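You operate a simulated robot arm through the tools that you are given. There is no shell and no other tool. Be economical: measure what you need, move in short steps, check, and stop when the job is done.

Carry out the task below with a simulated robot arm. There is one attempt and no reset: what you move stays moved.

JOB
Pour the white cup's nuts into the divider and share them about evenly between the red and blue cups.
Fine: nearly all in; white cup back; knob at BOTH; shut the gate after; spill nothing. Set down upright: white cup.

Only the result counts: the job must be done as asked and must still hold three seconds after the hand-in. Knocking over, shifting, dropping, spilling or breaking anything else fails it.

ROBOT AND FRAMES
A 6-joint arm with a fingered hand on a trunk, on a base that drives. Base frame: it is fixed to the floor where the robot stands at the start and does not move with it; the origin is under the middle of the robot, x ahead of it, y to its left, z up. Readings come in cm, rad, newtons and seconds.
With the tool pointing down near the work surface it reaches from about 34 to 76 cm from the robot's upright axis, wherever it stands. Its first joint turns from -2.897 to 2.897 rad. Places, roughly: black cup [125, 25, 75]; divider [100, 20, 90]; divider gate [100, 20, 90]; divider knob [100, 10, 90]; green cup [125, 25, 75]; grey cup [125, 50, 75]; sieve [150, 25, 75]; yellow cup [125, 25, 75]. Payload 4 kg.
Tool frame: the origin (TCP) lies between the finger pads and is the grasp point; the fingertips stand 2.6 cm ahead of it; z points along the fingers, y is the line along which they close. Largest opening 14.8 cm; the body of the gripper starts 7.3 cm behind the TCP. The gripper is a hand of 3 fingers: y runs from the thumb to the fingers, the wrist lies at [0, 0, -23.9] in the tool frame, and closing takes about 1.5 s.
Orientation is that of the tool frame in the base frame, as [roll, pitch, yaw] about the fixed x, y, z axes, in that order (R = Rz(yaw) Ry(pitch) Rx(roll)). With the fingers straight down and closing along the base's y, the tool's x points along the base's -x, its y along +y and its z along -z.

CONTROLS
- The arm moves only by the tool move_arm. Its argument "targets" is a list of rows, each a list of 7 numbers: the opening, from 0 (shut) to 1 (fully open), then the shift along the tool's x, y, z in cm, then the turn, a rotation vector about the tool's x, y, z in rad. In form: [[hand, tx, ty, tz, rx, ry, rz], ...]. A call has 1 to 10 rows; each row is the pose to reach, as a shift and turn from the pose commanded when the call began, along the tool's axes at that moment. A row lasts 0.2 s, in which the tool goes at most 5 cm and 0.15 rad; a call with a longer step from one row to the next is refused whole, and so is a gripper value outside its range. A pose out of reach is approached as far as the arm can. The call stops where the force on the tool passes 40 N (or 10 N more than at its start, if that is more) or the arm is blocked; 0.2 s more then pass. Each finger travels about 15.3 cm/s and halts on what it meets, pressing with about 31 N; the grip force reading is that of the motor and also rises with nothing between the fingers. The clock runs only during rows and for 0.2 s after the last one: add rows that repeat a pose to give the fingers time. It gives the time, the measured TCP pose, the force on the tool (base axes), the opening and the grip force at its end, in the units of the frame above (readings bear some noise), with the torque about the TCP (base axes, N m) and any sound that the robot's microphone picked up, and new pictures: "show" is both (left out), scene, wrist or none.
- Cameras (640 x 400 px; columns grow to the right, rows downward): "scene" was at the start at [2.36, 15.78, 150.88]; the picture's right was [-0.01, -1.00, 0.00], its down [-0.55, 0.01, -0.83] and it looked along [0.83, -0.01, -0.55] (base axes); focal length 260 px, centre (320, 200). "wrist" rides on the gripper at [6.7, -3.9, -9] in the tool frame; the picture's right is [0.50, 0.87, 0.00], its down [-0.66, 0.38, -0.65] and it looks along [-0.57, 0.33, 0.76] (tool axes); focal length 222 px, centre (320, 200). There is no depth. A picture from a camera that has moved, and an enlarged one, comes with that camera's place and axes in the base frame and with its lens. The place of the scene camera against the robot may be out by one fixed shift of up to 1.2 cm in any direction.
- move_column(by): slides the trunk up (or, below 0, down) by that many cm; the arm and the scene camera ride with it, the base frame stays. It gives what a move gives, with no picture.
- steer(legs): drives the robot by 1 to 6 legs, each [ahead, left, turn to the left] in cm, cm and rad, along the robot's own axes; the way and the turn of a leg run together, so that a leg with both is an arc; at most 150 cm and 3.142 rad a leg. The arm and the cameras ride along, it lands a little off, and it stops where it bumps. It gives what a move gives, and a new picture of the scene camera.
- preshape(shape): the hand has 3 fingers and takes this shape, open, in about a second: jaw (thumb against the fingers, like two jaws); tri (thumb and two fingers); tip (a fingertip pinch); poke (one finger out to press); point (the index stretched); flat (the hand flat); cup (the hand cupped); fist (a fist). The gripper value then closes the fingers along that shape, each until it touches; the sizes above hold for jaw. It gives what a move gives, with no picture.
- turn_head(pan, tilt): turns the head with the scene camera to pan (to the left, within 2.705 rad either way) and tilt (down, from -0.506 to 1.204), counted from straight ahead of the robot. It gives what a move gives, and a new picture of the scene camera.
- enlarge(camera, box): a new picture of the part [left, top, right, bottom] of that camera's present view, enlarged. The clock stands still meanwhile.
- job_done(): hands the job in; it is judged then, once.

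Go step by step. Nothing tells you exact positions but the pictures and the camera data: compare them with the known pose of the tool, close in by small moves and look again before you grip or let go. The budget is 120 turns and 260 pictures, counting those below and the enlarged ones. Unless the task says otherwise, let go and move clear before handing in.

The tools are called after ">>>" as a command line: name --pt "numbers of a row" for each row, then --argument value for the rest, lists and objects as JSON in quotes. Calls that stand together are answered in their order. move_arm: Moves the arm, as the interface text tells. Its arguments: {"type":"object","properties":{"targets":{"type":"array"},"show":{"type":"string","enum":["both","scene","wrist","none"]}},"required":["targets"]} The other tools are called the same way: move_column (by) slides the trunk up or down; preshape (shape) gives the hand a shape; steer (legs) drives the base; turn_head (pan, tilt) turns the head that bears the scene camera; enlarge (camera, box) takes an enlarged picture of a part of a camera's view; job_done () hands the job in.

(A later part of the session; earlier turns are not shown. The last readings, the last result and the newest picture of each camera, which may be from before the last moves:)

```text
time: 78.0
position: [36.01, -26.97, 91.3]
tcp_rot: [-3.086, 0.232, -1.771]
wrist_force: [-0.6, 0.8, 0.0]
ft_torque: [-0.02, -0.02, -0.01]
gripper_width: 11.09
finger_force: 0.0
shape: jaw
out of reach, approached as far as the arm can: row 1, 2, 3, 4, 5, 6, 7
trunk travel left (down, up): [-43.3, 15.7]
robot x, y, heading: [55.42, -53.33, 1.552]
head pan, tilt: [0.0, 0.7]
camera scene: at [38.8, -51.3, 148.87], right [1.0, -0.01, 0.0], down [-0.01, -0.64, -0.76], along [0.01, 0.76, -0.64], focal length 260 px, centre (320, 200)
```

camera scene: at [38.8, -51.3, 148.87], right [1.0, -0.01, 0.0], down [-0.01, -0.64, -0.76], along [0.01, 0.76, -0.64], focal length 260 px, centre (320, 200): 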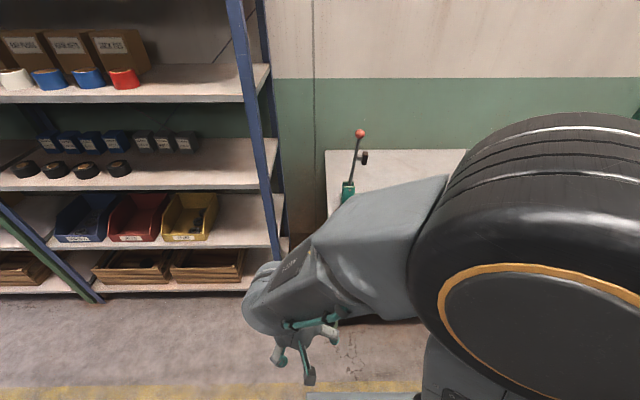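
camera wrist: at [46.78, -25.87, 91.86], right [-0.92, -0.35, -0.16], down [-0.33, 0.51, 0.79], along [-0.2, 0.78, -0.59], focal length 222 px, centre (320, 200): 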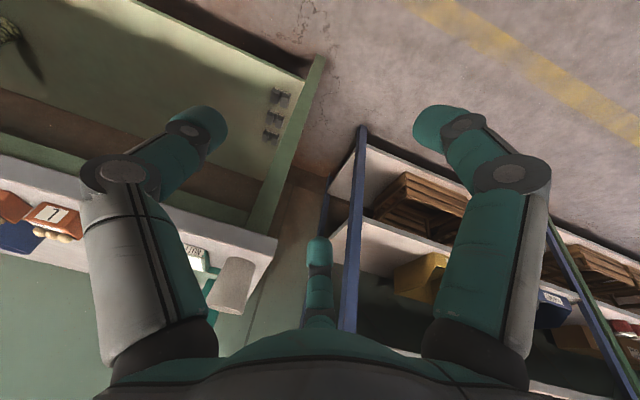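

The wrist seems to be in the flipped branch. I'll go back through the leaned pose that worked earlier, with the trunk lower, and unwind from there.

>>> move_arm --pt "0.75 0 0 0 0 -0.14 0" --pt "0.75 0 0 0 0 -0.28 0" --pt "0.75 0 0 0 0 -0.42 0" --pt "0.75 0 0 0 0 -0.56 0" --pt "0.75 0 0 0 0 -0.7 0" --pt "0.75 0 0 0 0 -0.84 0" --pt "0.75 0 0 0 0 -0.95 0" --pt "0.75 0 0 0 0 -0.95 0" --show "none"

>>> move_arm --pt "0.75 -2 -3 3 0 0 0" --pt "0.75 -4 -6 6 0 0 0" --pt "0.75 -7 -9 9 0 0 0" --pt "0.75 -10 -12 11 0 0 0" --pt "0.75 -13 -15 13 0 0 0" --pt "0.75 -16 -18 14 0 0 0" --pt "0.75 -19 -20 14 0 0 0" --pt "0.75 -19 -20 14 0 0 0" --show "scene"

```text
time: 79.8
position: [32.31, -27.07, 91.6]
tcp_rot: [-2.995, 1.179, -1.65]
wrist_force: [0.2, 1.0, 0.2]
ft_torque: [0.02, 0.0, -0.01]
gripper_width: 11.13
finger_force: 0.1
shape: jaw
out of reach, approached as far as the arm can: row 2, 3, 4, 5, 6, 7, 8
trunk travel left (down, up): [-43.3, 15.7]
robot x, y, heading: [55.23, -53.7, 1.558]
head pan, tilt: [0.0, 0.7]
```

```text
refused: row 3 steps farther than a row can; nothing moved
```

>>> move_arm --pt "0.75 -3 -3 1.5 0 0 0" --pt "0.75 -6 -6 3 0 0 0" --pt "0.75 -9 -9 4.5 0 0 0" --pt "0.75 -12 -12 6 0 0 0" --pt "0.75 -15 -15 7.5 0 0 0" --pt "0.75 -18 -18 9 0 0 0" --pt "0.75 -21 -21 10.5 0 0 0" --pt "0.75 -24 -24 12 0 0 0" --pt "0.75 -24 -24 12 0 0 0" --show "scene"

```text
time: 81.8
position: [58.96, -9.63, 114.05]
tcp_rot: [-2.998, 1.175, -1.651]
wrist_force: [0.0, -0.3, -0.6]
ft_torque: [0.0, 0.0, -0.01]
gripper_width: 11.08
finger_force: 0.2
shape: jaw
out of reach, approached as far as the arm can: row 1, 2, 3, 4, 5, 6, 7, 8, 9
trunk travel left (down, up): [-43.3, 15.7]
robot x, y, heading: [55.44, -53.59, 1.559]
head pan, tilt: [0.0, 0.7]
camera scene: at [38.83, -51.33, 148.88], right [1.0, -0.01, 0.0], down [-0.01, -0.64, -0.77], along [0.01, 0.76, -0.64], focal length 260 px, centre (320, 200)
```

scene: 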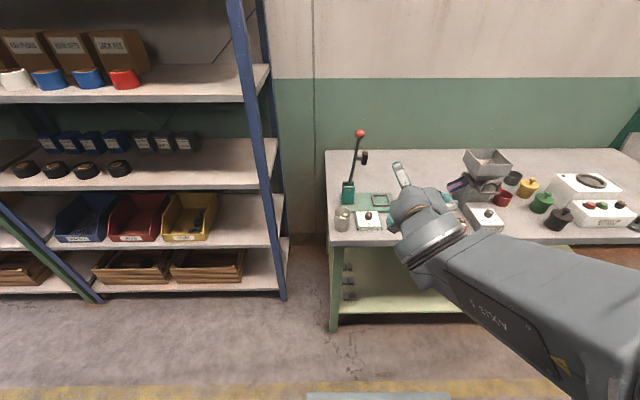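

The forearm is rolled over relative to before. For pouring I need the hand turned 90° about its axis anyway, so I'll do that now and see whether it frees the wrist.

>>> move_arm --pt "0.75 0 0 0 0 0 -0.15" --pt "0.75 0 0 0 0 0 -0.3" --pt "0.75 0 0 0 0 0 -0.45" --pt "0.75 0 0 0 0 0 -0.6" --pt "0.75 0 0 0 0 0 -0.75" --pt "0.75 0 0 0 0 0 -0.9" --pt "0.75 0 0 0 0 0 -1.05" --pt "0.75 0 0 0 0 0 -1.2" --pt "0.75 0 0 0 0 0 -1.35" --pt "0.75 0 0 0 0 0 -1.5" --show "scene"

```text
time: 84.0
position: [63.84, -10.41, 114.36]
tcp_rot: [-1.959, 0.017, -0.222]
wrist_force: [0.4, -0.1, -0.3]
ft_torque: [0.0, 0.0, 0.0]
gripper_width: 11.11
finger_force: 0.1
shape: jaw
out of reach, approached as far as the arm can: row 5, 6, 7, 8, 9, 10
trunk travel left (down, up): [-43.3, 15.7]
robot x, y, heading: [55.08, -53.53, 1.557]
head pan, tilt: [0.0, 0.7]
camera scene: at [38.83, -51.33, 148.88], right [1.0, -0.01, 0.0], down [-0.01, -0.64, -0.77], along [0.01, 0.76, -0.64], focal length 260 px, centre (320, 200)
```

scene: 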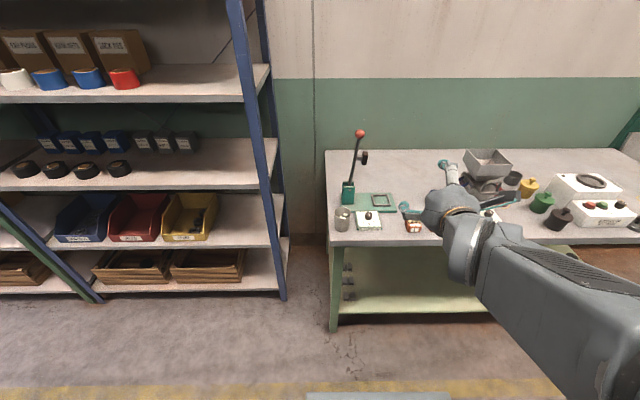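

The hand is now rolled the way I need for pouring. I'll tip it down to vertical about its own x axis.

>>> move_arm --pt "0.75 0 0 0 -0.14 0 0" --pt "0.75 0 0 0 -0.28 0 0" --pt "0.75 0 0 0 -0.42 0 0" --pt "0.75 0 0 0 -0.56 0 0" --pt "0.75 0 0 0 -0.7 0 0" --pt "0.75 0 0 0 -0.84 0 0" --pt "0.75 0 0 0 -0.98 0 0" --pt "0.75 0 0 0 -1.1 0 0" --pt "0.75 0 0 0 -1.18 0 0" --pt "0.75 0 0 0 -1.18 0 0" --show "scene"

```text
time: 86.2
position: [50.32, -12.15, 105.84]
tcp_rot: [-3.084, -0.031, -0.292]
wrist_force: [-0.9, -0.1, -0.5]
ft_torque: [-0.03, -0.03, 0.02]
gripper_width: 11.1
finger_force: 0.1
shape: jaw
out of reach, approached as far as the arm can: row 2, 3, 4, 5, 6, 7, 8, 9, 10
trunk travel left (down, up): [-43.3, 15.7]
robot x, y, heading: [55.28, -53.8, 1.557]
head pan, tilt: [0.0, 0.7]
camera scene: at [38.83, -51.28, 148.88], right [1.0, -0.01, 0.0], down [-0.01, -0.64, -0.76], along [0.01, 0.76, -0.64], focal length 260 px, centre (320, 200)
```

scene: 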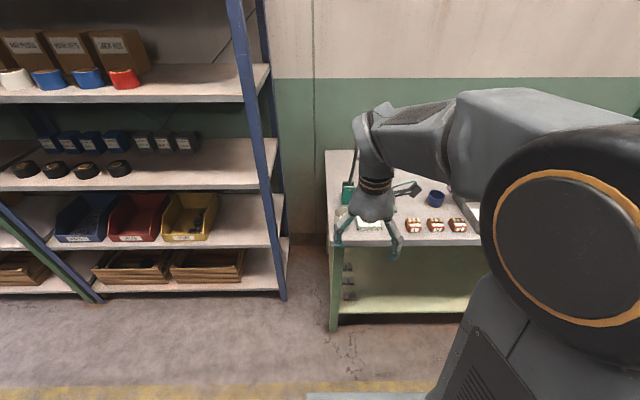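

The tool points down in a good configuration. I'll drive 13 cm closer, then centre the hand over the cup.

>>> steer --legs '[[13, 0, 0]]'

>>> move_arm --pt "0.75 0 -3 0 0 0 -0.1" --pt "0.75 0 -6 0 0 0 -0.2" --pt "0.75 -1 -9 0 0 0 -0.29" --pt "0.75 -1 -9 0 0 0 -0.29"

```text
time: 87.5
position: [50.64, 0.89, 105.88]
tcp_rot: [-3.082, -0.032, -0.293]
wrist_force: [1.3, -0.3, -0.4]
ft_torque: [0.0, -0.03, 0.04]
gripper_width: 11.09
finger_force: 0.0
shape: jaw
trunk travel left (down, up): [-43.3, 15.7]
robot x, y, heading: [56.01, -40.7, 1.557]
head pan, tilt: [0.0, 0.7]
camera scene: at [38.99, -38.31, 148.88], right [1.0, -0.01, 0.0], down [-0.01, -0.64, -0.76], along [0.01, 0.76, -0.64], focal length 260 px, centre (320, 200)
```

scene: 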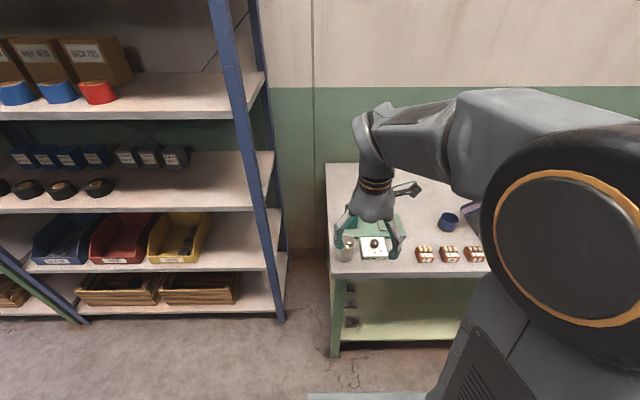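

```text
time: 88.5
position: [44.95, 6.13, 100.54]
tcp_rot: [-3.049, -0.085, -0.046]
wrist_force: [0.9, 0.6, -0.5]
ft_torque: [-0.01, 0.02, 0.01]
gripper_width: 11.12
finger_force: 0.0
shape: jaw
out of reach, approached as far as the arm can: row 1, 2, 3, 4
trunk travel left (down, up): [-43.3, 15.7]
robot x, y, heading: [55.63, -40.62, 1.558]
head pan, tilt: [0.0, 0.7]
camera scene: at [38.98, -38.29, 148.88], right [1.0, -0.01, 0.0], down [-0.01, -0.64, -0.76], along [0.01, 0.76, -0.64], focal length 260 px, centre (320, 200)
camera wrist: at [51.07, 8.86, 110.4], right [0.47, -0.88, -0.04], down [-0.72, -0.4, 0.56], along [-0.51, -0.23, -0.83], focal length 222 px, centre (320, 200)
```

scene: 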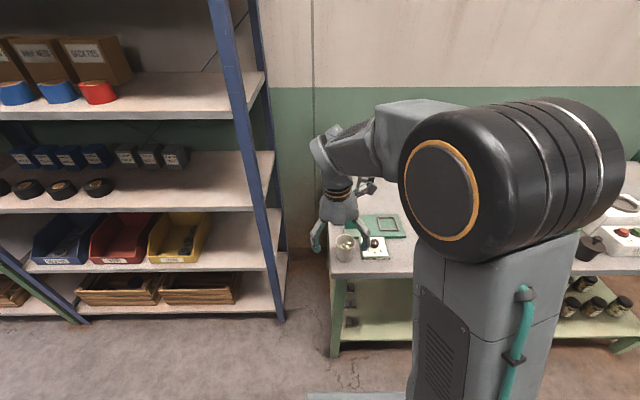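
wrist: 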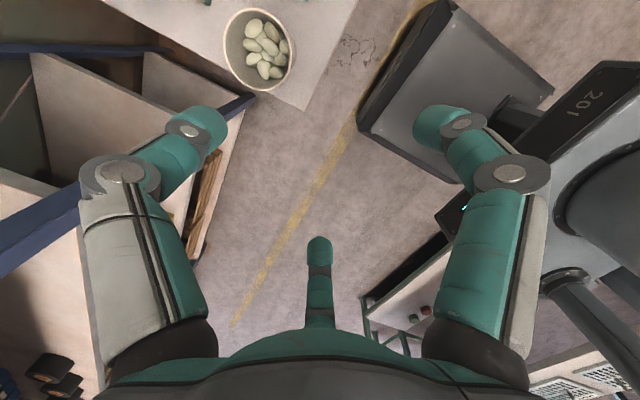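

The wrist camera shows the white cup, holding about a dozen nuts, at roughly (48.2, 14.1). I'll move over it while coming down to just above the rim, squaring the tool.

>>> move_arm --pt "0.62 0.5 -1.9 2.1 -0.02 -0.02 -0.01" --pt "0.62 1.0 -3.8 4.2 -0.045 -0.04 -0.02" --pt "0.62 1.5 -5.7 6.3 -0.07 -0.06 -0.03" --pt "0.62 2.07 -7.6 8.4 -0.09 -0.085 -0.046" --pt "0.62 2.07 -7.6 8.4 -0.09 -0.085 -0.046"

>>> enlarge --camera "scene" --box '[300, 160, 420, 280]'

```text
time: 89.7
position: [44.19, 10.92, 89.7]
tcp_rot: [-3.103, -0.047, -0.032]
wrist_force: [0.2, 0.8, -0.1]
ft_torque: [-0.01, 0.02, -0.01]
gripper_width: 9.22
finger_force: 0.0
shape: jaw
out of reach, approached as far as the arm can: row 1, 2, 3, 4, 5
trunk travel left (down, up): [-43.3, 15.7]
robot x, y, heading: [55.72, -40.8, 1.555]
head pan, tilt: [0.0, 0.7]
camera scene: at [38.97, -38.27, 148.88], right [1.0, -0.01, 0.0], down [-0.01, -0.64, -0.76], along [0.01, 0.76, -0.64], focal length 260 px, centre (320, 200)
camera wrist: at [50.62, 14.4, 99.17], right [0.47, -0.88, -0.01], down [-0.7, -0.38, 0.61], along [-0.54, -0.28, -0.79], focal length 222 px, centre (320, 200)
```

scene: 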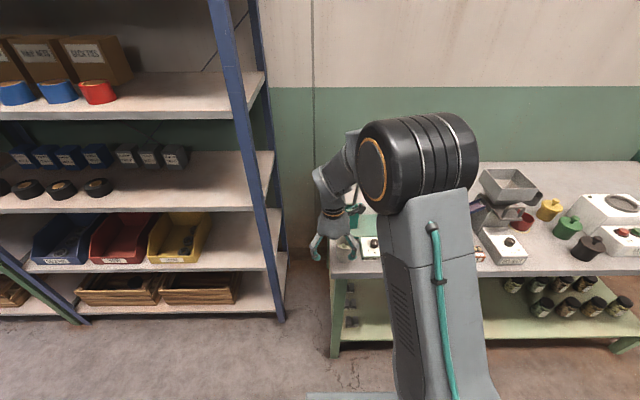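
wrist: 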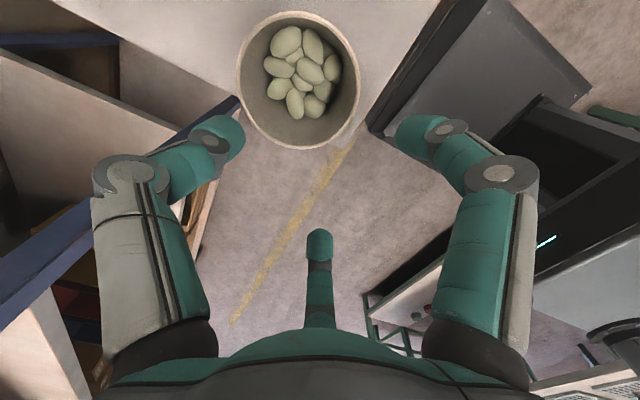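

```text
3.33 times, centred on (360, 220) of scene
camera zoom: at [38.97, -38.27, 148.88], right [1.0, -0.01, 0.0], down [-0.01, -0.64, -0.76], along [0.01, 0.76, -0.64], focal length 866 px, centre (187, 133)
```

zoom: 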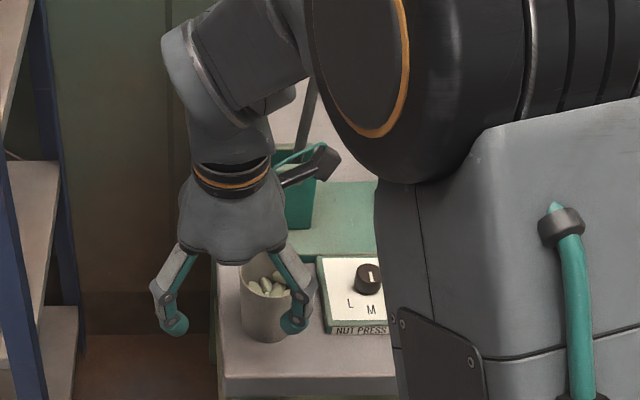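

The hand's yaw is at a joint limit that stops it moving right. I'll turn it back by about 0.45 rad, which still leaves the finger gap facing the pour side, and move over the cup a bit higher.

>>> move_arm --pt "0.62 0 0 -1.5 0 0 0.1" --pt "0.62 0 0 -3 0 0 0.2" --pt "0.62 1 -0.8 -3 0 0 0.32" --pt "0.62 2.2 -1.6 -3 0 0 0.45" --pt "0.62 3.6 -2.6 -3 0 0 0.45" --pt "0.62 3.6 -2.6 -3 0 0 0.45"

```text
time: 91.1
position: [47.9, 13.5, 93.24]
tcp_rot: [-3.085, -0.026, -0.483]
wrist_force: [0.9, -0.1, 0.6]
ft_torque: [0.0, 0.02, 0.01]
gripper_width: 9.23
finger_force: 0.0
shape: jaw
trunk travel left (down, up): [-43.3, 15.7]
robot x, y, heading: [55.81, -41.02, 1.558]
head pan, tilt: [0.0, 0.7]
camera scene: at [39.0, -38.31, 148.88], right [1.0, -0.01, 0.0], down [-0.01, -0.64, -0.76], along [0.01, 0.76, -0.64], focal length 260 px, centre (320, 200)
camera wrist: at [55.22, 13.54, 102.49], right [0.04, -1.0, -0.03], down [-0.79, -0.05, 0.61], along [-0.62, 0.0, -0.79], focal length 222 px, centre (320, 200)
```

scene: 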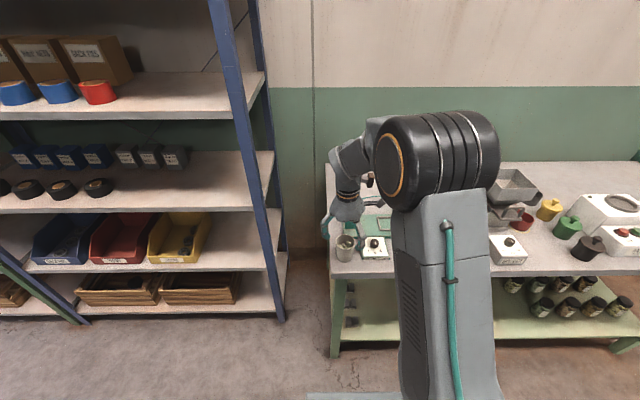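
wrist: 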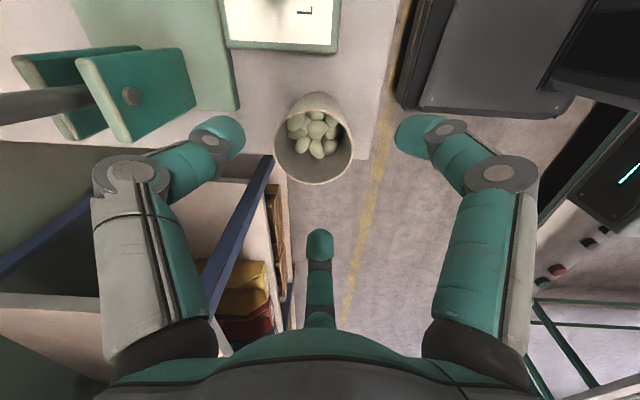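

The cup's rim is centred at about (48.5, 14.3, 87.6), with a diameter near 5.7. I'll lower the open tripod around it, about 3 cm below the rim.

>>> move_arm --pt "0.62 -0.05 -0.5 2 -0.05 -0.02 0" --pt "0.62 -0.07 -0.54 4 -0.056 -0.026 0" --pt "0.62 -0.07 -0.54 6.2 -0.056 -0.026 0" --pt "0.62 -0.07 -0.54 6.2 -0.056 -0.026 0"

>>> enlarge --camera "scene" --box '[310, 180, 400, 270]'

```text
time: 92.1
position: [48.41, 14.2, 86.95]
tcp_rot: [3.14, 0.0, -0.484]
wrist_force: [0.4, -0.3, 0.1]
ft_torque: [-0.01, -0.02, -0.02]
gripper_width: 9.22
finger_force: 0.1
shape: jaw
trunk travel left (down, up): [-43.3, 15.7]
robot x, y, heading: [55.88, -41.09, 1.561]
head pan, tilt: [0.0, 0.7]
camera scene: at [38.99, -38.3, 148.88], right [1.0, -0.01, 0.0], down [-0.01, -0.64, -0.76], along [0.01, 0.76, -0.64], focal length 260 px, centre (320, 200)
camera wrist: at [56.27, 14.66, 95.9], right [0.04, -1.0, 0.0], down [-0.76, -0.03, 0.65], along [-0.65, -0.03, -0.76], focal length 222 px, centre (320, 200)
```

scene: 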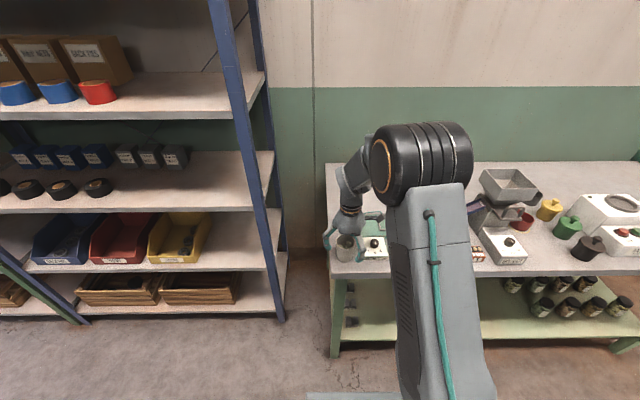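
wrist: 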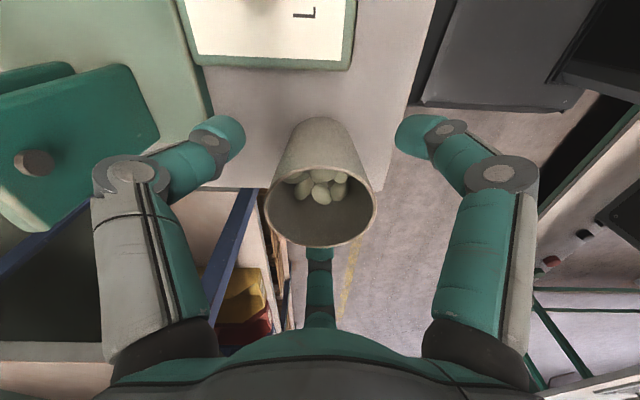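

```text
4.44 times, centred on (355, 225) of scene
camera zoom: at [38.99, -38.3, 148.88], right [1.0, -0.01, 0.0], down [-0.01, -0.64, -0.76], along [0.01, 0.76, -0.64], focal length 1154 px, centre (164, 89)
```

zoom: 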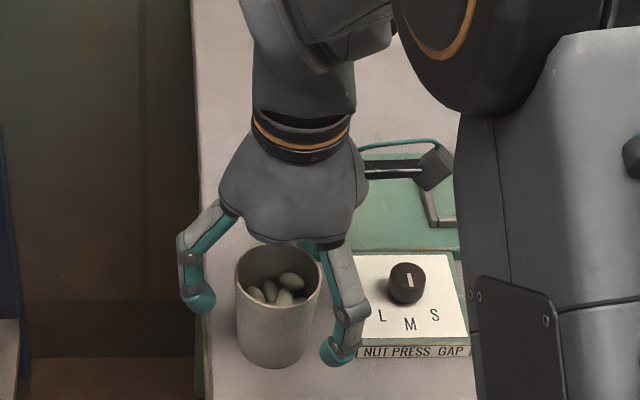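

The cup is centred in the tripod. I'll close on it.

>>> move_arm --pt "0.5 0.2 -0.15 0 0 0 0" --pt "0.4 0.2 -0.15 0 0 0 0" --pt "0.3 0.2 -0.15 0 0 0 0" --pt "0.2 0.2 -0.15 0 0 0 0" --pt "0.1 0.2 -0.15 0 0 0 0" --pt "0.1 0.2 -0.15 0 0 0 0"

>>> enlarge --camera "scene" --box '[310, 180, 400, 270]'

```text
time: 93.5
position: [48.69, 14.31, 86.89]
tcp_rot: [-3.142, 0.0, -0.483]
wrist_force: [0.3, -0.5, -0.4]
ft_torque: [-0.02, -0.02, -0.05]
gripper_width: 4.85
finger_force: 31.0
shape: jaw
trunk travel left (down, up): [-43.3, 15.7]
robot x, y, heading: [55.84, -40.73, 1.561]
head pan, tilt: [0.0, 0.7]
camera scene: at [38.99, -38.31, 148.88], right [1.0, -0.01, 0.0], down [-0.01, -0.64, -0.76], along [0.01, 0.76, -0.64], focal length 260 px, centre (320, 200)
camera wrist: at [56.52, 14.7, 95.92], right [0.04, -1.0, 0.0], down [-0.76, -0.03, 0.65], along [-0.65, -0.03, -0.76], focal length 222 px, centre (320, 200)
```

scene: 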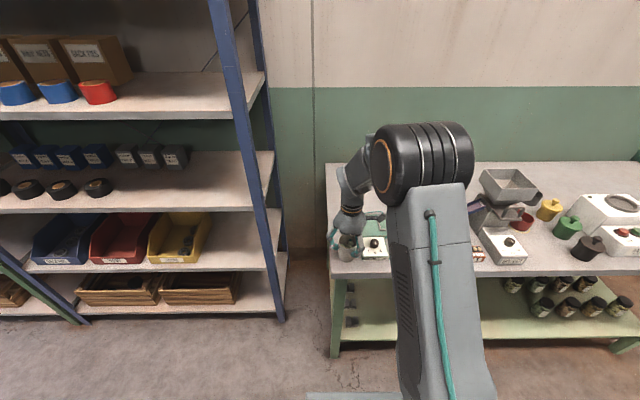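
wrist: 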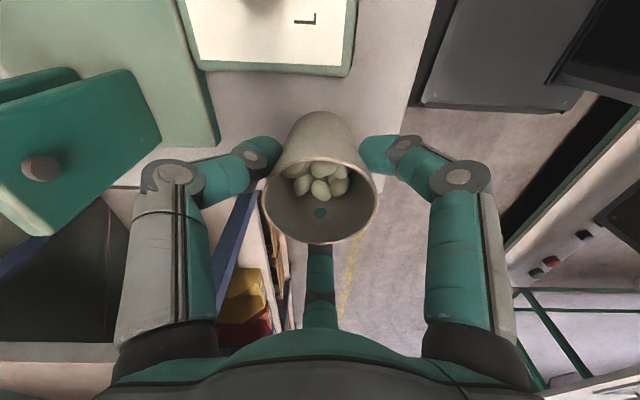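

```text
4.44 times, centred on (355, 225) of scene
camera zoom: at [38.99, -38.31, 148.88], right [1.0, -0.01, 0.0], down [-0.01, -0.64, -0.76], along [0.01, 0.76, -0.64], focal length 1154 px, centre (164, 89)
```

zoom: 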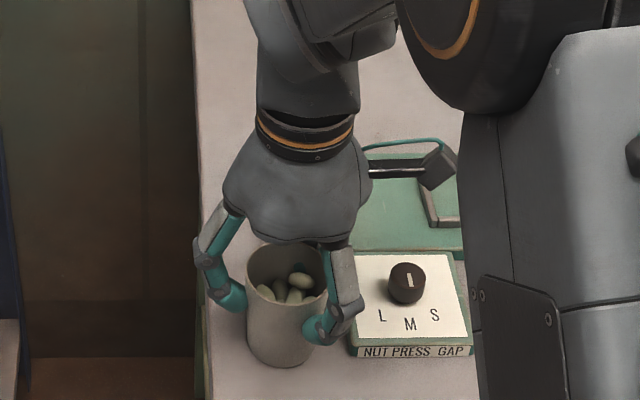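

The cup is held firmly. I'll lift it straight up with the trunk, check it, then drive back a little and along to the divider.

>>> move_column --by 4

>>> enlarge --camera "scene" --box '[310, 170, 400, 270]'

>>> move_column --by 11

>>> steer --legs '[[-8, 0, 0], [0, -24, 0]]'

```text
time: 94.3
position: [48.69, 14.22, 90.99]
tcp_rot: [3.14, 0.001, -0.483]
wrist_force: [-0.5, 0.1, -1.0]
ft_torque: [-0.01, 0.03, 0.05]
gripper_width: 4.85
finger_force: 31.8
shape: jaw
trunk travel left (down, up): [-47.3, 11.7]
robot x, y, heading: [55.3, -40.87, 1.556]
head pan, tilt: [0.0, 0.7]
```

```text
4.00 times, centred on (355, 220) of scene
camera zoom: at [38.99, -38.3, 152.88], right [1.0, -0.01, 0.0], down [-0.01, -0.64, -0.76], along [0.01, 0.76, -0.64], focal length 1039 px, centre (180, 120)
```

zoom: 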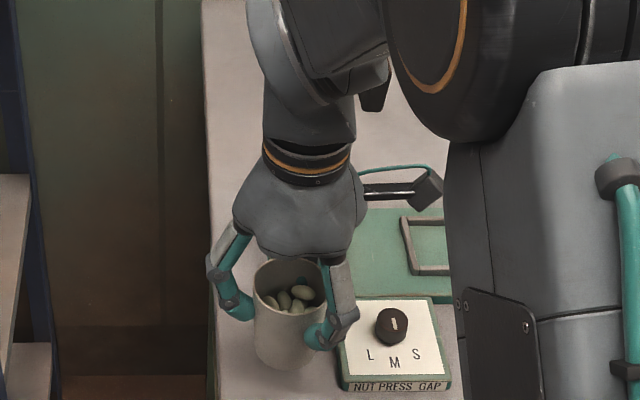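

```text
time: 95.7
position: [48.7, 14.34, 102.0]
tcp_rot: [3.141, 0.0, -0.482]
wrist_force: [0.2, -0.5, -0.8]
ft_torque: [-0.01, -0.01, 0.01]
gripper_width: 4.85
finger_force: 30.9
shape: jaw
trunk travel left (down, up): [-58.3, 0.7]
robot x, y, heading: [55.47, -40.58, 1.561]
head pan, tilt: [0.0, 0.7]
```

```text
time: 98.2
position: [72.98, 6.18, 101.93]
tcp_rot: [3.14, -0.001, -0.483]
wrist_force: [-0.3, 0.3, -0.5]
ft_torque: [-0.04, 0.02, 0.03]
gripper_width: 4.85
finger_force: 31.9
shape: jaw
trunk travel left (down, up): [-58.3, 0.7]
robot x, y, heading: [79.72, -48.96, 1.552]
head pan, tilt: [0.0, 0.7]
camera scene: at [63.24, -46.49, 163.88], right [1.0, -0.01, 0.0], down [-0.01, -0.64, -0.76], along [0.01, 0.76, -0.64], focal length 260 px, centre (320, 200)
```

scene: 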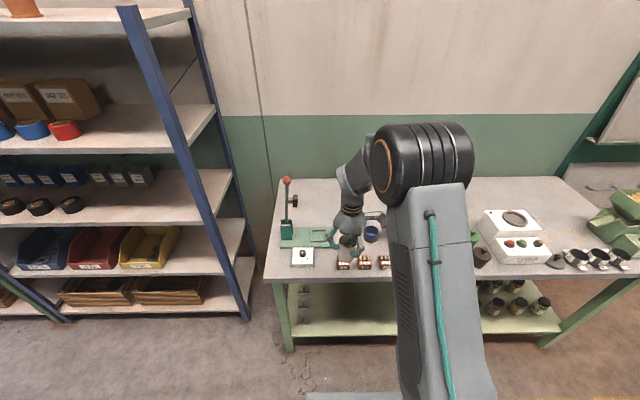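

The cup is held upright with its nuts. The hopper rim is about 11 × 10.5 cm, centred near (99.4, 28.7) at z≈101. I'll raise the arm while lowering the trunk, to make room for the pouring wrist pose.

>>> move_arm --pt "0.1 0 0 -3 0 0 0" --pt "0.1 0 0 -6 0 0 0" --pt "0.1 0 0 -9 0 0 0" --pt "0.1 0 0 -12 0 0 0" --pt "0.1 0 0 -15 0 0 0" --pt "0.1 0 0 -18 0 0 0" --pt "0.1 0 0 -21 0 0 0" --pt "0.1 0 0 -24 0 0 0" --pt "0.1 0 0 -24 0 0 0" --show "none"

>>> move_column --by -13

```text
time: 100.2
position: [72.29, 5.56, 125.56]
tcp_rot: [-3.137, 0.002, -0.49]
wrist_force: [-0.3, 0.5, -1.2]
ft_torque: [0.01, -0.01, 0.01]
gripper_width: 4.82
finger_force: 31.1
shape: jaw
out of reach, approached as far as the arm can: row 8, 9
trunk travel left (down, up): [-58.3, 0.7]
robot x, y, heading: [79.93, -48.96, 1.56]
head pan, tilt: [0.0, 0.7]
```

```text
time: 101.7
position: [72.31, 5.69, 112.49]
tcp_rot: [-3.137, -0.002, -0.491]
wrist_force: [0.0, 0.5, -0.6]
ft_torque: [-0.03, 0.0, 0.0]
gripper_width: 4.85
finger_force: 31.1
shape: jaw
trunk travel left (down, up): [-45.3, 13.7]
robot x, y, heading: [80.05, -49.05, 1.554]
head pan, tilt: [0.0, 0.7]
```

I'm at the limit of reach at this height. I'll tilt the cup a safe 0.45 rad, which brings the wrist closer in, then drive a little nearer and raise the trunk slightly.

>>> move_arm --pt "0.1 0 0 0 0.05 0 0" --pt "0.1 0 0 0 0.1 0 0" --pt "0.1 0 0 0 0.16 0 0" --pt "0.1 0 0 0 0.22 0 0" --pt "0.1 0 0 0 0.28 0 0" --pt "0.1 0 0 0 0.34 0 0" --pt "0.1 0 0 0 0.4 0 0" --pt "0.1 0 0 0 0.45 0 0" --pt "0.1 0 0 0 0.45 0 0" --show "wrist"

>>> steer --legs '[[0, -5, 0], [12, 0, 0]]'

>>> move_column --by 6

```text
time: 103.7
position: [72.36, 5.5, 112.57]
tcp_rot: [-2.687, 0.0, -0.491]
wrist_force: [0.2, -0.6, -1.0]
ft_torque: [0.0, -0.02, -0.01]
gripper_width: 4.83
finger_force: 31.3
shape: jaw
trunk travel left (down, up): [-45.3, 13.7]
robot x, y, heading: [79.92, -48.64, 1.555]
head pan, tilt: [0.0, 0.7]
camera wrist: at [78.18, 1.96, 122.3], right [0.07, -0.92, -0.38], down [-0.87, -0.24, 0.42], along [-0.48, 0.3, -0.82], focal length 222 px, centre (320, 200)
```

wrist: 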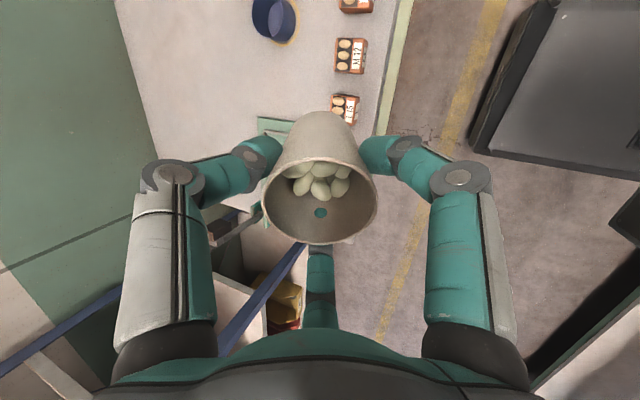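

```text
time: 105.5
position: [77.46, 17.3, 112.53]
tcp_rot: [-2.687, -0.002, -0.488]
wrist_force: [0.4, -0.1, -0.9]
ft_torque: [-0.02, 0.01, 0.03]
gripper_width: 4.84
finger_force: 31.0
shape: jaw
trunk travel left (down, up): [-45.3, 13.7]
robot x, y, heading: [84.81, -37.47, 1.559]
head pan, tilt: [0.0, 0.7]
camera scene: at [68.3, -34.76, 150.88], right [1.0, -0.01, 0.0], down [-0.01, -0.64, -0.76], along [0.01, 0.76, -0.64], focal length 260 px, centre (320, 200)
```

scene: 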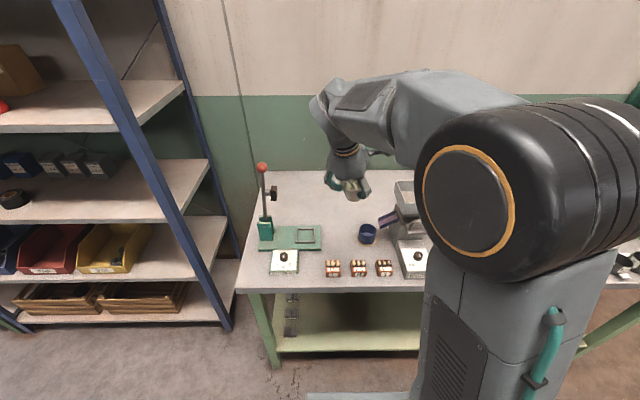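

```text
time: 106.5
position: [77.41, 17.21, 118.52]
tcp_rot: [-2.687, 0.001, -0.488]
wrist_force: [-0.3, 0.6, -1.0]
ft_torque: [-0.01, 0.01, -0.01]
gripper_width: 4.86
finger_force: 30.9
shape: jaw
trunk travel left (down, up): [-51.3, 7.7]
robot x, y, heading: [84.93, -37.28, 1.559]
head pan, tilt: [0.0, 0.7]
```

Nuts are steady. I'll raise the trunk and come slightly closer, then bring the cup over the hopper's far half.

>>> steer --legs '[[0, -5, 0], [3, 0, 0]]'

>>> move_column --by 7

>>> move_arm --pt "0.1 1.5 -1.7 2.4 0 0 0" --pt "0.1 3 -3.4 4.8 0 0 0" --pt "0.1 4.5 -5.1 7.2 0 0 0" --pt "0.1 6 -6.8 9.6 0 0 0" --pt "0.1 6 -6.8 9.6 0 0 0"

```text
time: 107.8
position: [82.36, 20.26, 118.48]
tcp_rot: [-2.687, -0.001, -0.487]
wrist_force: [0.7, -0.6, -0.9]
ft_torque: [-0.03, 0.01, 0.01]
gripper_width: 4.82
finger_force: 30.4
shape: jaw
trunk travel left (down, up): [-51.3, 7.7]
robot x, y, heading: [89.88, -34.13, 1.56]
head pan, tilt: [0.0, 0.7]
camera scene: at [73.3, -31.79, 156.87], right [1.0, -0.01, 0.0], down [-0.01, -0.64, -0.76], along [0.01, 0.76, -0.64], focal length 260 px, centre (320, 200)
```

scene: 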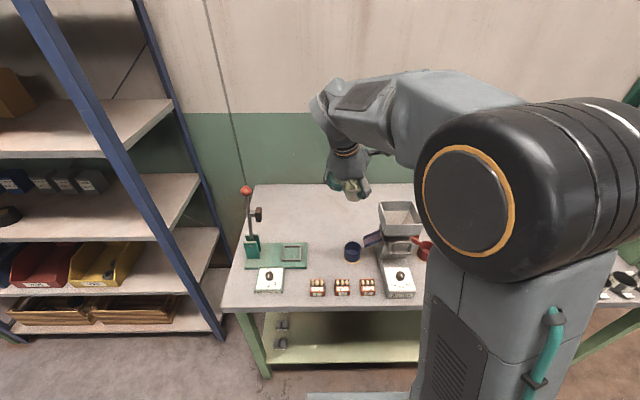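

```text
time: 108.9
position: [82.35, 20.19, 125.53]
tcp_rot: [-2.685, 0.001, -0.487]
wrist_force: [-0.4, -1.1, -1.0]
ft_torque: [-0.02, -0.02, -0.01]
gripper_width: 4.83
finger_force: 31.1
shape: jaw
trunk travel left (down, up): [-58.3, 0.7]
robot x, y, heading: [89.95, -34.51, 1.558]
head pan, tilt: [0.0, 0.7]
```

```text
time: 110.1
position: [92.53, 26.48, 119.83]
tcp_rot: [-2.686, -0.002, -0.49]
wrist_force: [0.2, -0.2, -0.6]
ft_torque: [-0.01, 0.01, 0.04]
gripper_width: 4.82
finger_force: 31.1
shape: jaw
trunk travel left (down, up): [-58.3, 0.7]
robot x, y, heading: [89.55, -34.18, 1.557]
head pan, tilt: [0.0, 0.7]
camera scene: at [73.33, -31.84, 163.88], right [1.0, -0.01, 0.0], down [-0.01, -0.64, -0.76], along [0.01, 0.76, -0.64], focal length 260 px, centre (320, 200)
camera wrist: at [98.26, 22.95, 129.63], right [0.08, -0.92, -0.38], down [-0.87, -0.25, 0.42], along [-0.48, 0.3, -0.82], focal length 222 px, centre (320, 200)
```

scene: 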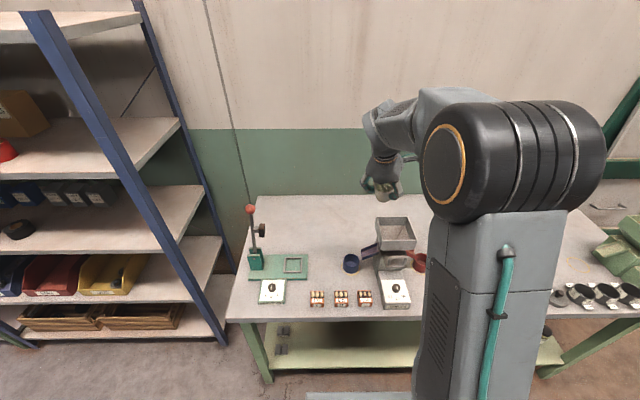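
wrist: 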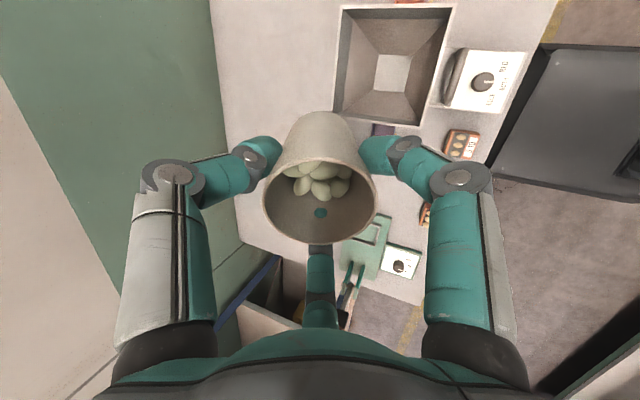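

The hopper's rim shows as x 94.5–105, y 22–32.6, centre (99.8, 27.3). I'll move the cup over it.

>>> move_arm --pt "0.1 1.5 -1.2 2 0 0 0" --pt "0.1 3 -2.5 4 0 0 0" --pt "0.1 4.5 -3.7 6 0 0 0" --pt "0.1 6 -4.9 7.9 0 0 0" --pt "0.1 6 -4.9 7.9 0 0 0"

>>> enlarge --camera "scene" --box '[350, 140, 450, 300]'

```text
time: 111.3
position: [101.55, 30.55, 114.97]
tcp_rot: [-2.687, 0.001, -0.488]
wrist_force: [-0.1, -0.1, -0.1]
ft_torque: [-0.01, 0.05, -0.04]
gripper_width: 4.82
finger_force: 31.0
shape: jaw
trunk travel left (down, up): [-58.3, 0.7]
robot x, y, heading: [90.14, -34.42, 1.557]
head pan, tilt: [0.0, 0.7]
camera scene: at [73.33, -31.84, 163.88], right [1.0, -0.01, 0.0], down [-0.01, -0.64, -0.76], along [0.01, 0.76, -0.64], focal length 260 px, centre (320, 200)
camera wrist: at [107.37, 27.16, 124.78], right [0.08, -0.92, -0.38], down [-0.87, -0.25, 0.42], along [-0.48, 0.3, -0.82], focal length 222 px, centre (320, 200)
```

scene: 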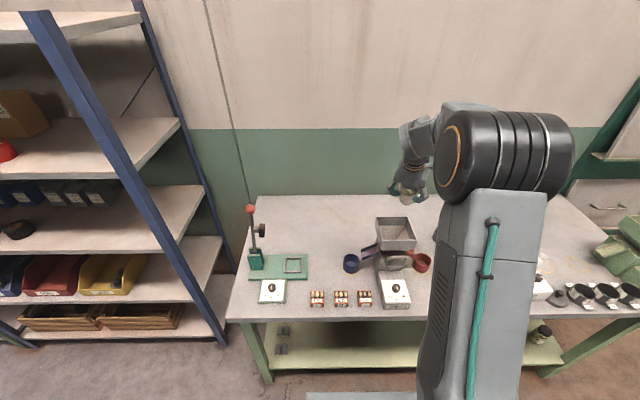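
wrist: 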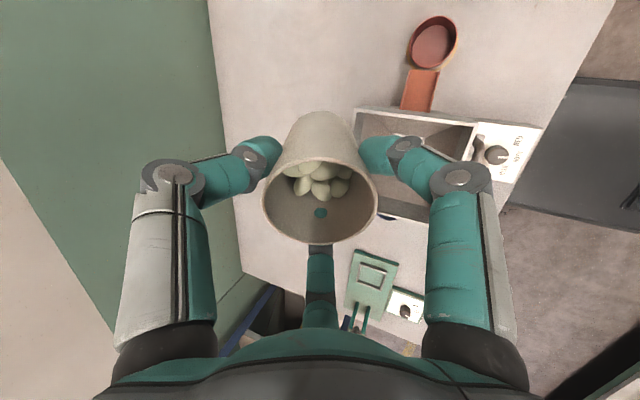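

```text
2.50 times, centred on (400, 220) of scene
camera zoom: at [73.33, -31.84, 163.88], right [1.0, -0.01, 0.0], down [-0.01, -0.64, -0.76], along [0.01, 0.76, -0.64], focal length 649 px, centre (120, 150)
```

zoom: 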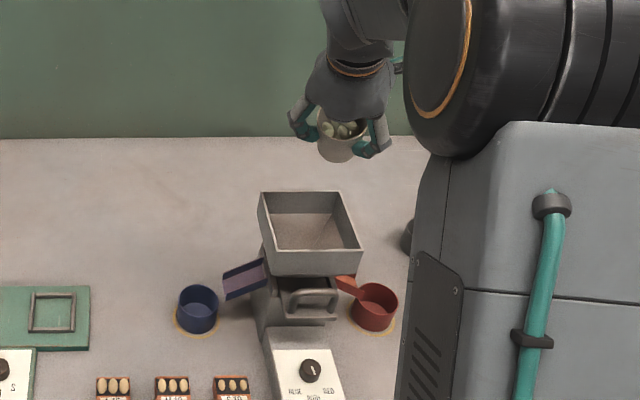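

The cup is over the hopper. I'll tilt it slowly to about 50° and check that the arm follows.

>>> move_arm --pt "0.1 0 0 0 0.06 0 0" --pt "0.1 0 0 0 0.12 0 0" --pt "0.1 0 0 0 0.18 0 0" --pt "0.1 0 0 0 0.24 0 0" --pt "0.1 0 0 0 0.3 0 0" --pt "0.1 0 0 0 0.36 0 0" --pt "0.1 0 0 0 0.4 0 0" --show "wrist"

>>> enlarge --camera "scene" --box '[350, 140, 450, 300]'

```text
time: 112.9
position: [101.49, 30.66, 114.99]
tcp_rot: [-2.287, 0.002, -0.486]
wrist_force: [-0.4, -0.2, -0.8]
ft_torque: [-0.04, 0.03, -0.04]
gripper_width: 4.84
finger_force: 31.0
shape: jaw
trunk travel left (down, up): [-58.3, 0.7]
robot x, y, heading: [89.84, -34.21, 1.556]
head pan, tilt: [0.0, 0.7]
camera wrist: at [105.5, 23.78, 123.73], right [0.18, -0.74, -0.65], down [-0.93, -0.35, 0.14], along [-0.33, 0.58, -0.74], focal length 222 px, centre (320, 200)
```

wrist: 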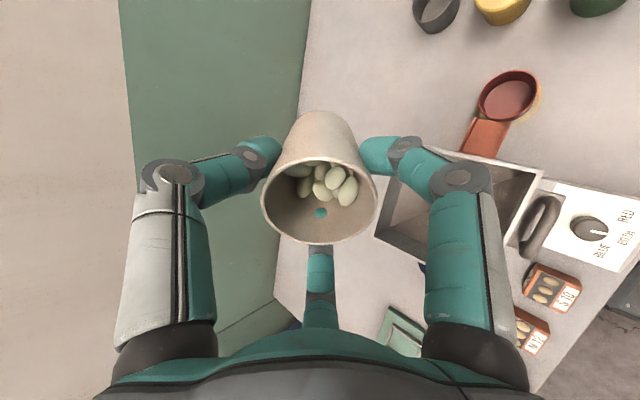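

```text
2.50 times, centred on (400, 220) of scene
camera zoom: at [73.32, -31.85, 163.88], right [1.0, -0.01, 0.0], down [-0.01, -0.64, -0.76], along [0.01, 0.76, -0.64], focal length 649 px, centre (120, 150)
```

zoom: 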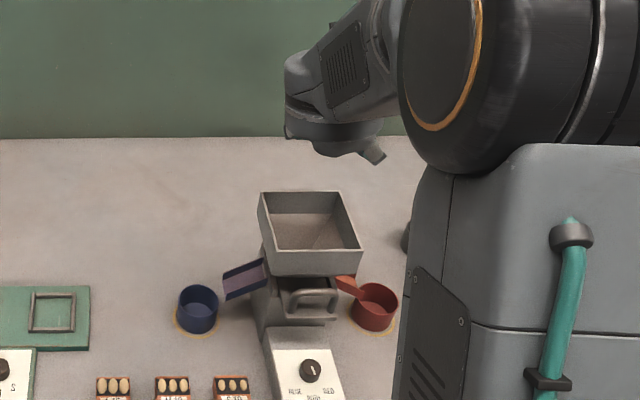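

Reach is fine and the nuts are sliding towards the gap between two fingers. I'll keep tilting slowly.

>>> move_arm --pt "0.1 0 0 0 0.05 0 0" --pt "0.1 0 0 0 0.1 0 0" --pt "0.1 0 0 0 0.15 0 0" --pt "0.1 0 0 0 0.2 0 0" --pt "0.1 0 0 0 0.25 0 0" --pt "0.1 0 0 0 0.3 0 0" --pt "0.1 0 0 0 0.35 0 0" --pt "0.1 0 0 0 0.4 0 0" --show "wrist"

>>> enlarge --camera "scene" --box '[350, 140, 450, 300]'

```text
time: 114.7
position: [101.43, 30.73, 114.88]
tcp_rot: [-1.886, 0.001, -0.486]
wrist_force: [0.1, -0.3, -0.9]
ft_torque: [-0.01, -0.01, 0.01]
gripper_width: 4.82
finger_force: 31.1
shape: jaw
trunk travel left (down, up): [-58.3, 0.7]
robot x, y, heading: [89.99, -34.2, 1.56]
head pan, tilt: [0.0, 0.7]
camera wrist: at [104.03, 21.04, 121.35], right [0.32, -0.47, -0.82], down [-0.93, -0.35, -0.16], along [-0.21, 0.81, -0.55], focal length 222 px, centre (320, 200)
```

wrist: 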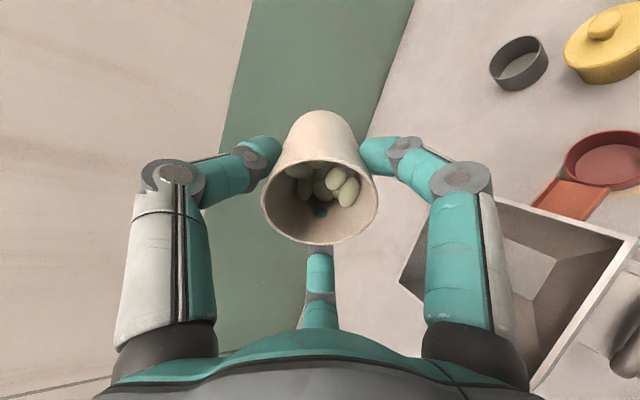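

```text
2.50 times, centred on (400, 220) of scene
camera zoom: at [73.32, -31.84, 163.88], right [1.0, -0.01, 0.0], down [-0.01, -0.64, -0.76], along [0.01, 0.76, -0.64], focal length 649 px, centre (120, 150)
```

zoom: 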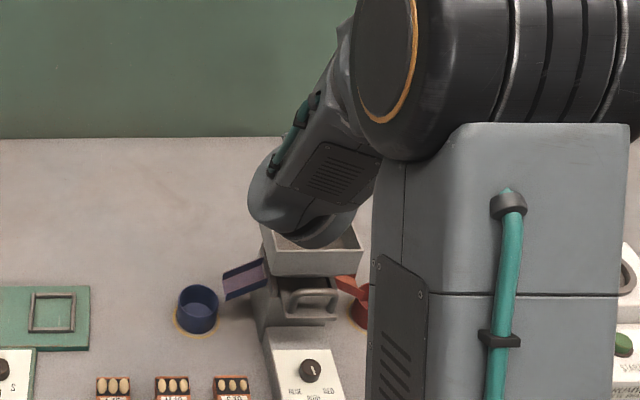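

Nothing has poured yet at 72°. I'll continue to about 95°.

>>> move_arm --pt "0.1 0 0 0 0.05 0 0" --pt "0.1 0 0 0 0.1 0 0" --pt "0.1 0 0 0 0.15 0 0" --pt "0.1 0 0 0 0.2 0 0" --pt "0.1 0 0 0 0.25 0 0" --pt "0.1 0 0 0 0.3 0 0" --pt "0.1 0 0 0 0.35 0 0" --pt "0.1 0 0 0 0.4 0 0" --pt "0.1 0 0 0 0.4 0 0"

>>> enlarge --camera "scene" --box '[350, 140, 450, 300]'

```text
time: 116.7
position: [95.85, 33.02, 118.64]
tcp_rot: [-1.55, 0.002, -0.54]
wrist_force: [0.0, 0.2, -1.3]
ft_torque: [-0.04, 0.01, -0.01]
gripper_width: 4.81
finger_force: 31.5
shape: jaw
out of reach, approached as far as the arm can: row 2, 3, 4, 5, 6, 7, 8, 9
trunk travel left (down, up): [-58.3, 0.7]
robot x, y, heading: [89.72, -33.99, 1.56]
head pan, tilt: [0.0, 0.7]
camera scene: at [73.31, -31.84, 163.88], right [1.0, -0.01, 0.0], down [-0.01, -0.64, -0.76], along [0.01, 0.76, -0.64], focal length 260 px, centre (320, 200)
camera wrist: at [97.14, 21.69, 122.21], right [0.44, -0.24, -0.87], down [-0.89, -0.22, -0.39], along [-0.09, 0.95, -0.31], focal length 222 px, centre (320, 200)
```

scene: 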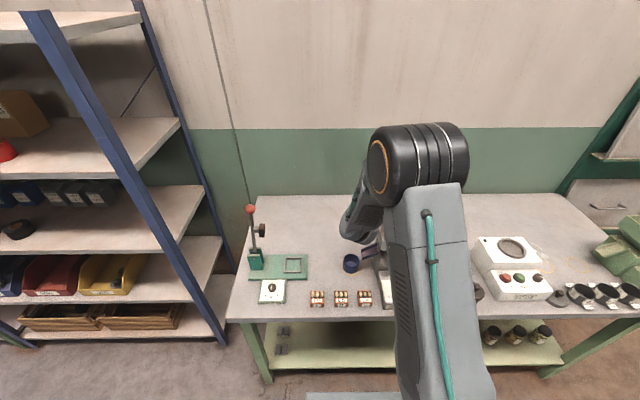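
wrist: 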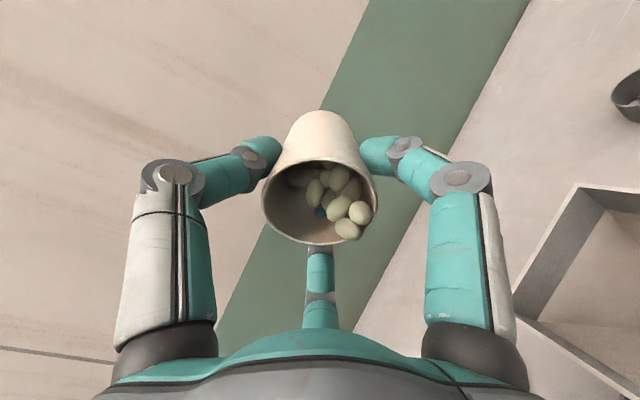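

```text
2.50 times, centred on (400, 220) of scene
camera zoom: at [73.31, -31.84, 163.88], right [1.0, -0.01, 0.0], down [-0.01, -0.64, -0.76], along [0.01, 0.76, -0.64], focal length 649 px, centre (120, 150)
```

zoom: 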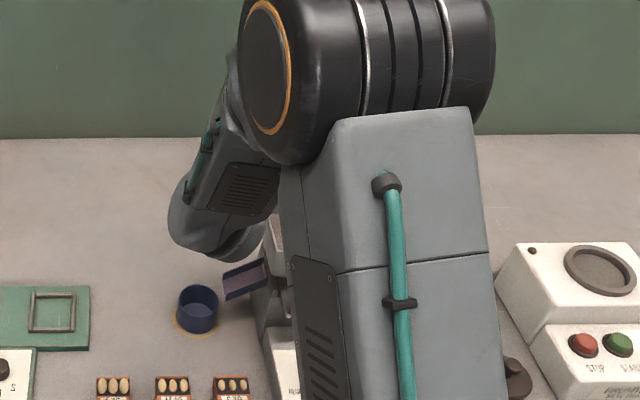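

The arm reached a joint limit and drifted off the hopper, but the nuts are still in the cup. I'll tilt back to a safe angle at once.

>>> move_arm --pt "0.1 0 0 0 -0.08 0 0" --pt "0.1 0 0 0 -0.16 0 0" --pt "0.1 0 0 0 -0.24 0 0" --pt "0.1 0 0 0 -0.32 0 0" --pt "0.1 0 0 0 -0.4 0 0" --pt "0.1 0 0 0 -0.5 0 0" --pt "0.1 0 0 0 -0.6 0 0" --pt "0.1 0 0 0 -0.7 0 0" --show "wrist"

```text
time: 118.5
position: [95.9, 33.19, 118.54]
tcp_rot: [-2.25, 0.002, -0.538]
wrist_force: [0.5, -0.7, -1.6]
ft_torque: [-0.04, -0.02, 0.01]
gripper_width: 4.85
finger_force: 31.1
shape: jaw
trunk travel left (down, up): [-58.3, 0.7]
robot x, y, heading: [90.04, -34.4, 1.56]
head pan, tilt: [0.0, 0.7]
camera wrist: at [99.33, 25.88, 127.3], right [0.15, -0.72, -0.67], down [-0.94, -0.31, 0.12], along [-0.29, 0.62, -0.73], focal length 222 px, centre (320, 200)
```

wrist: 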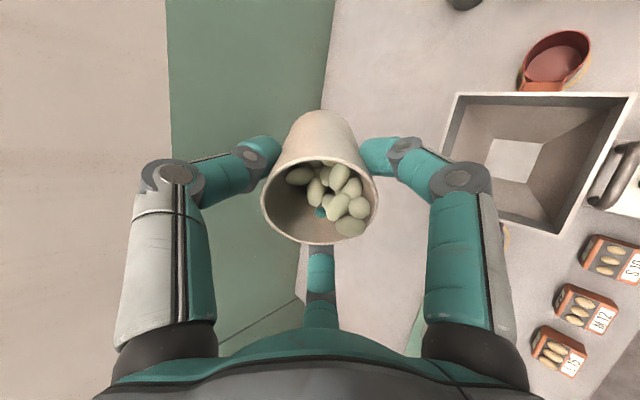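

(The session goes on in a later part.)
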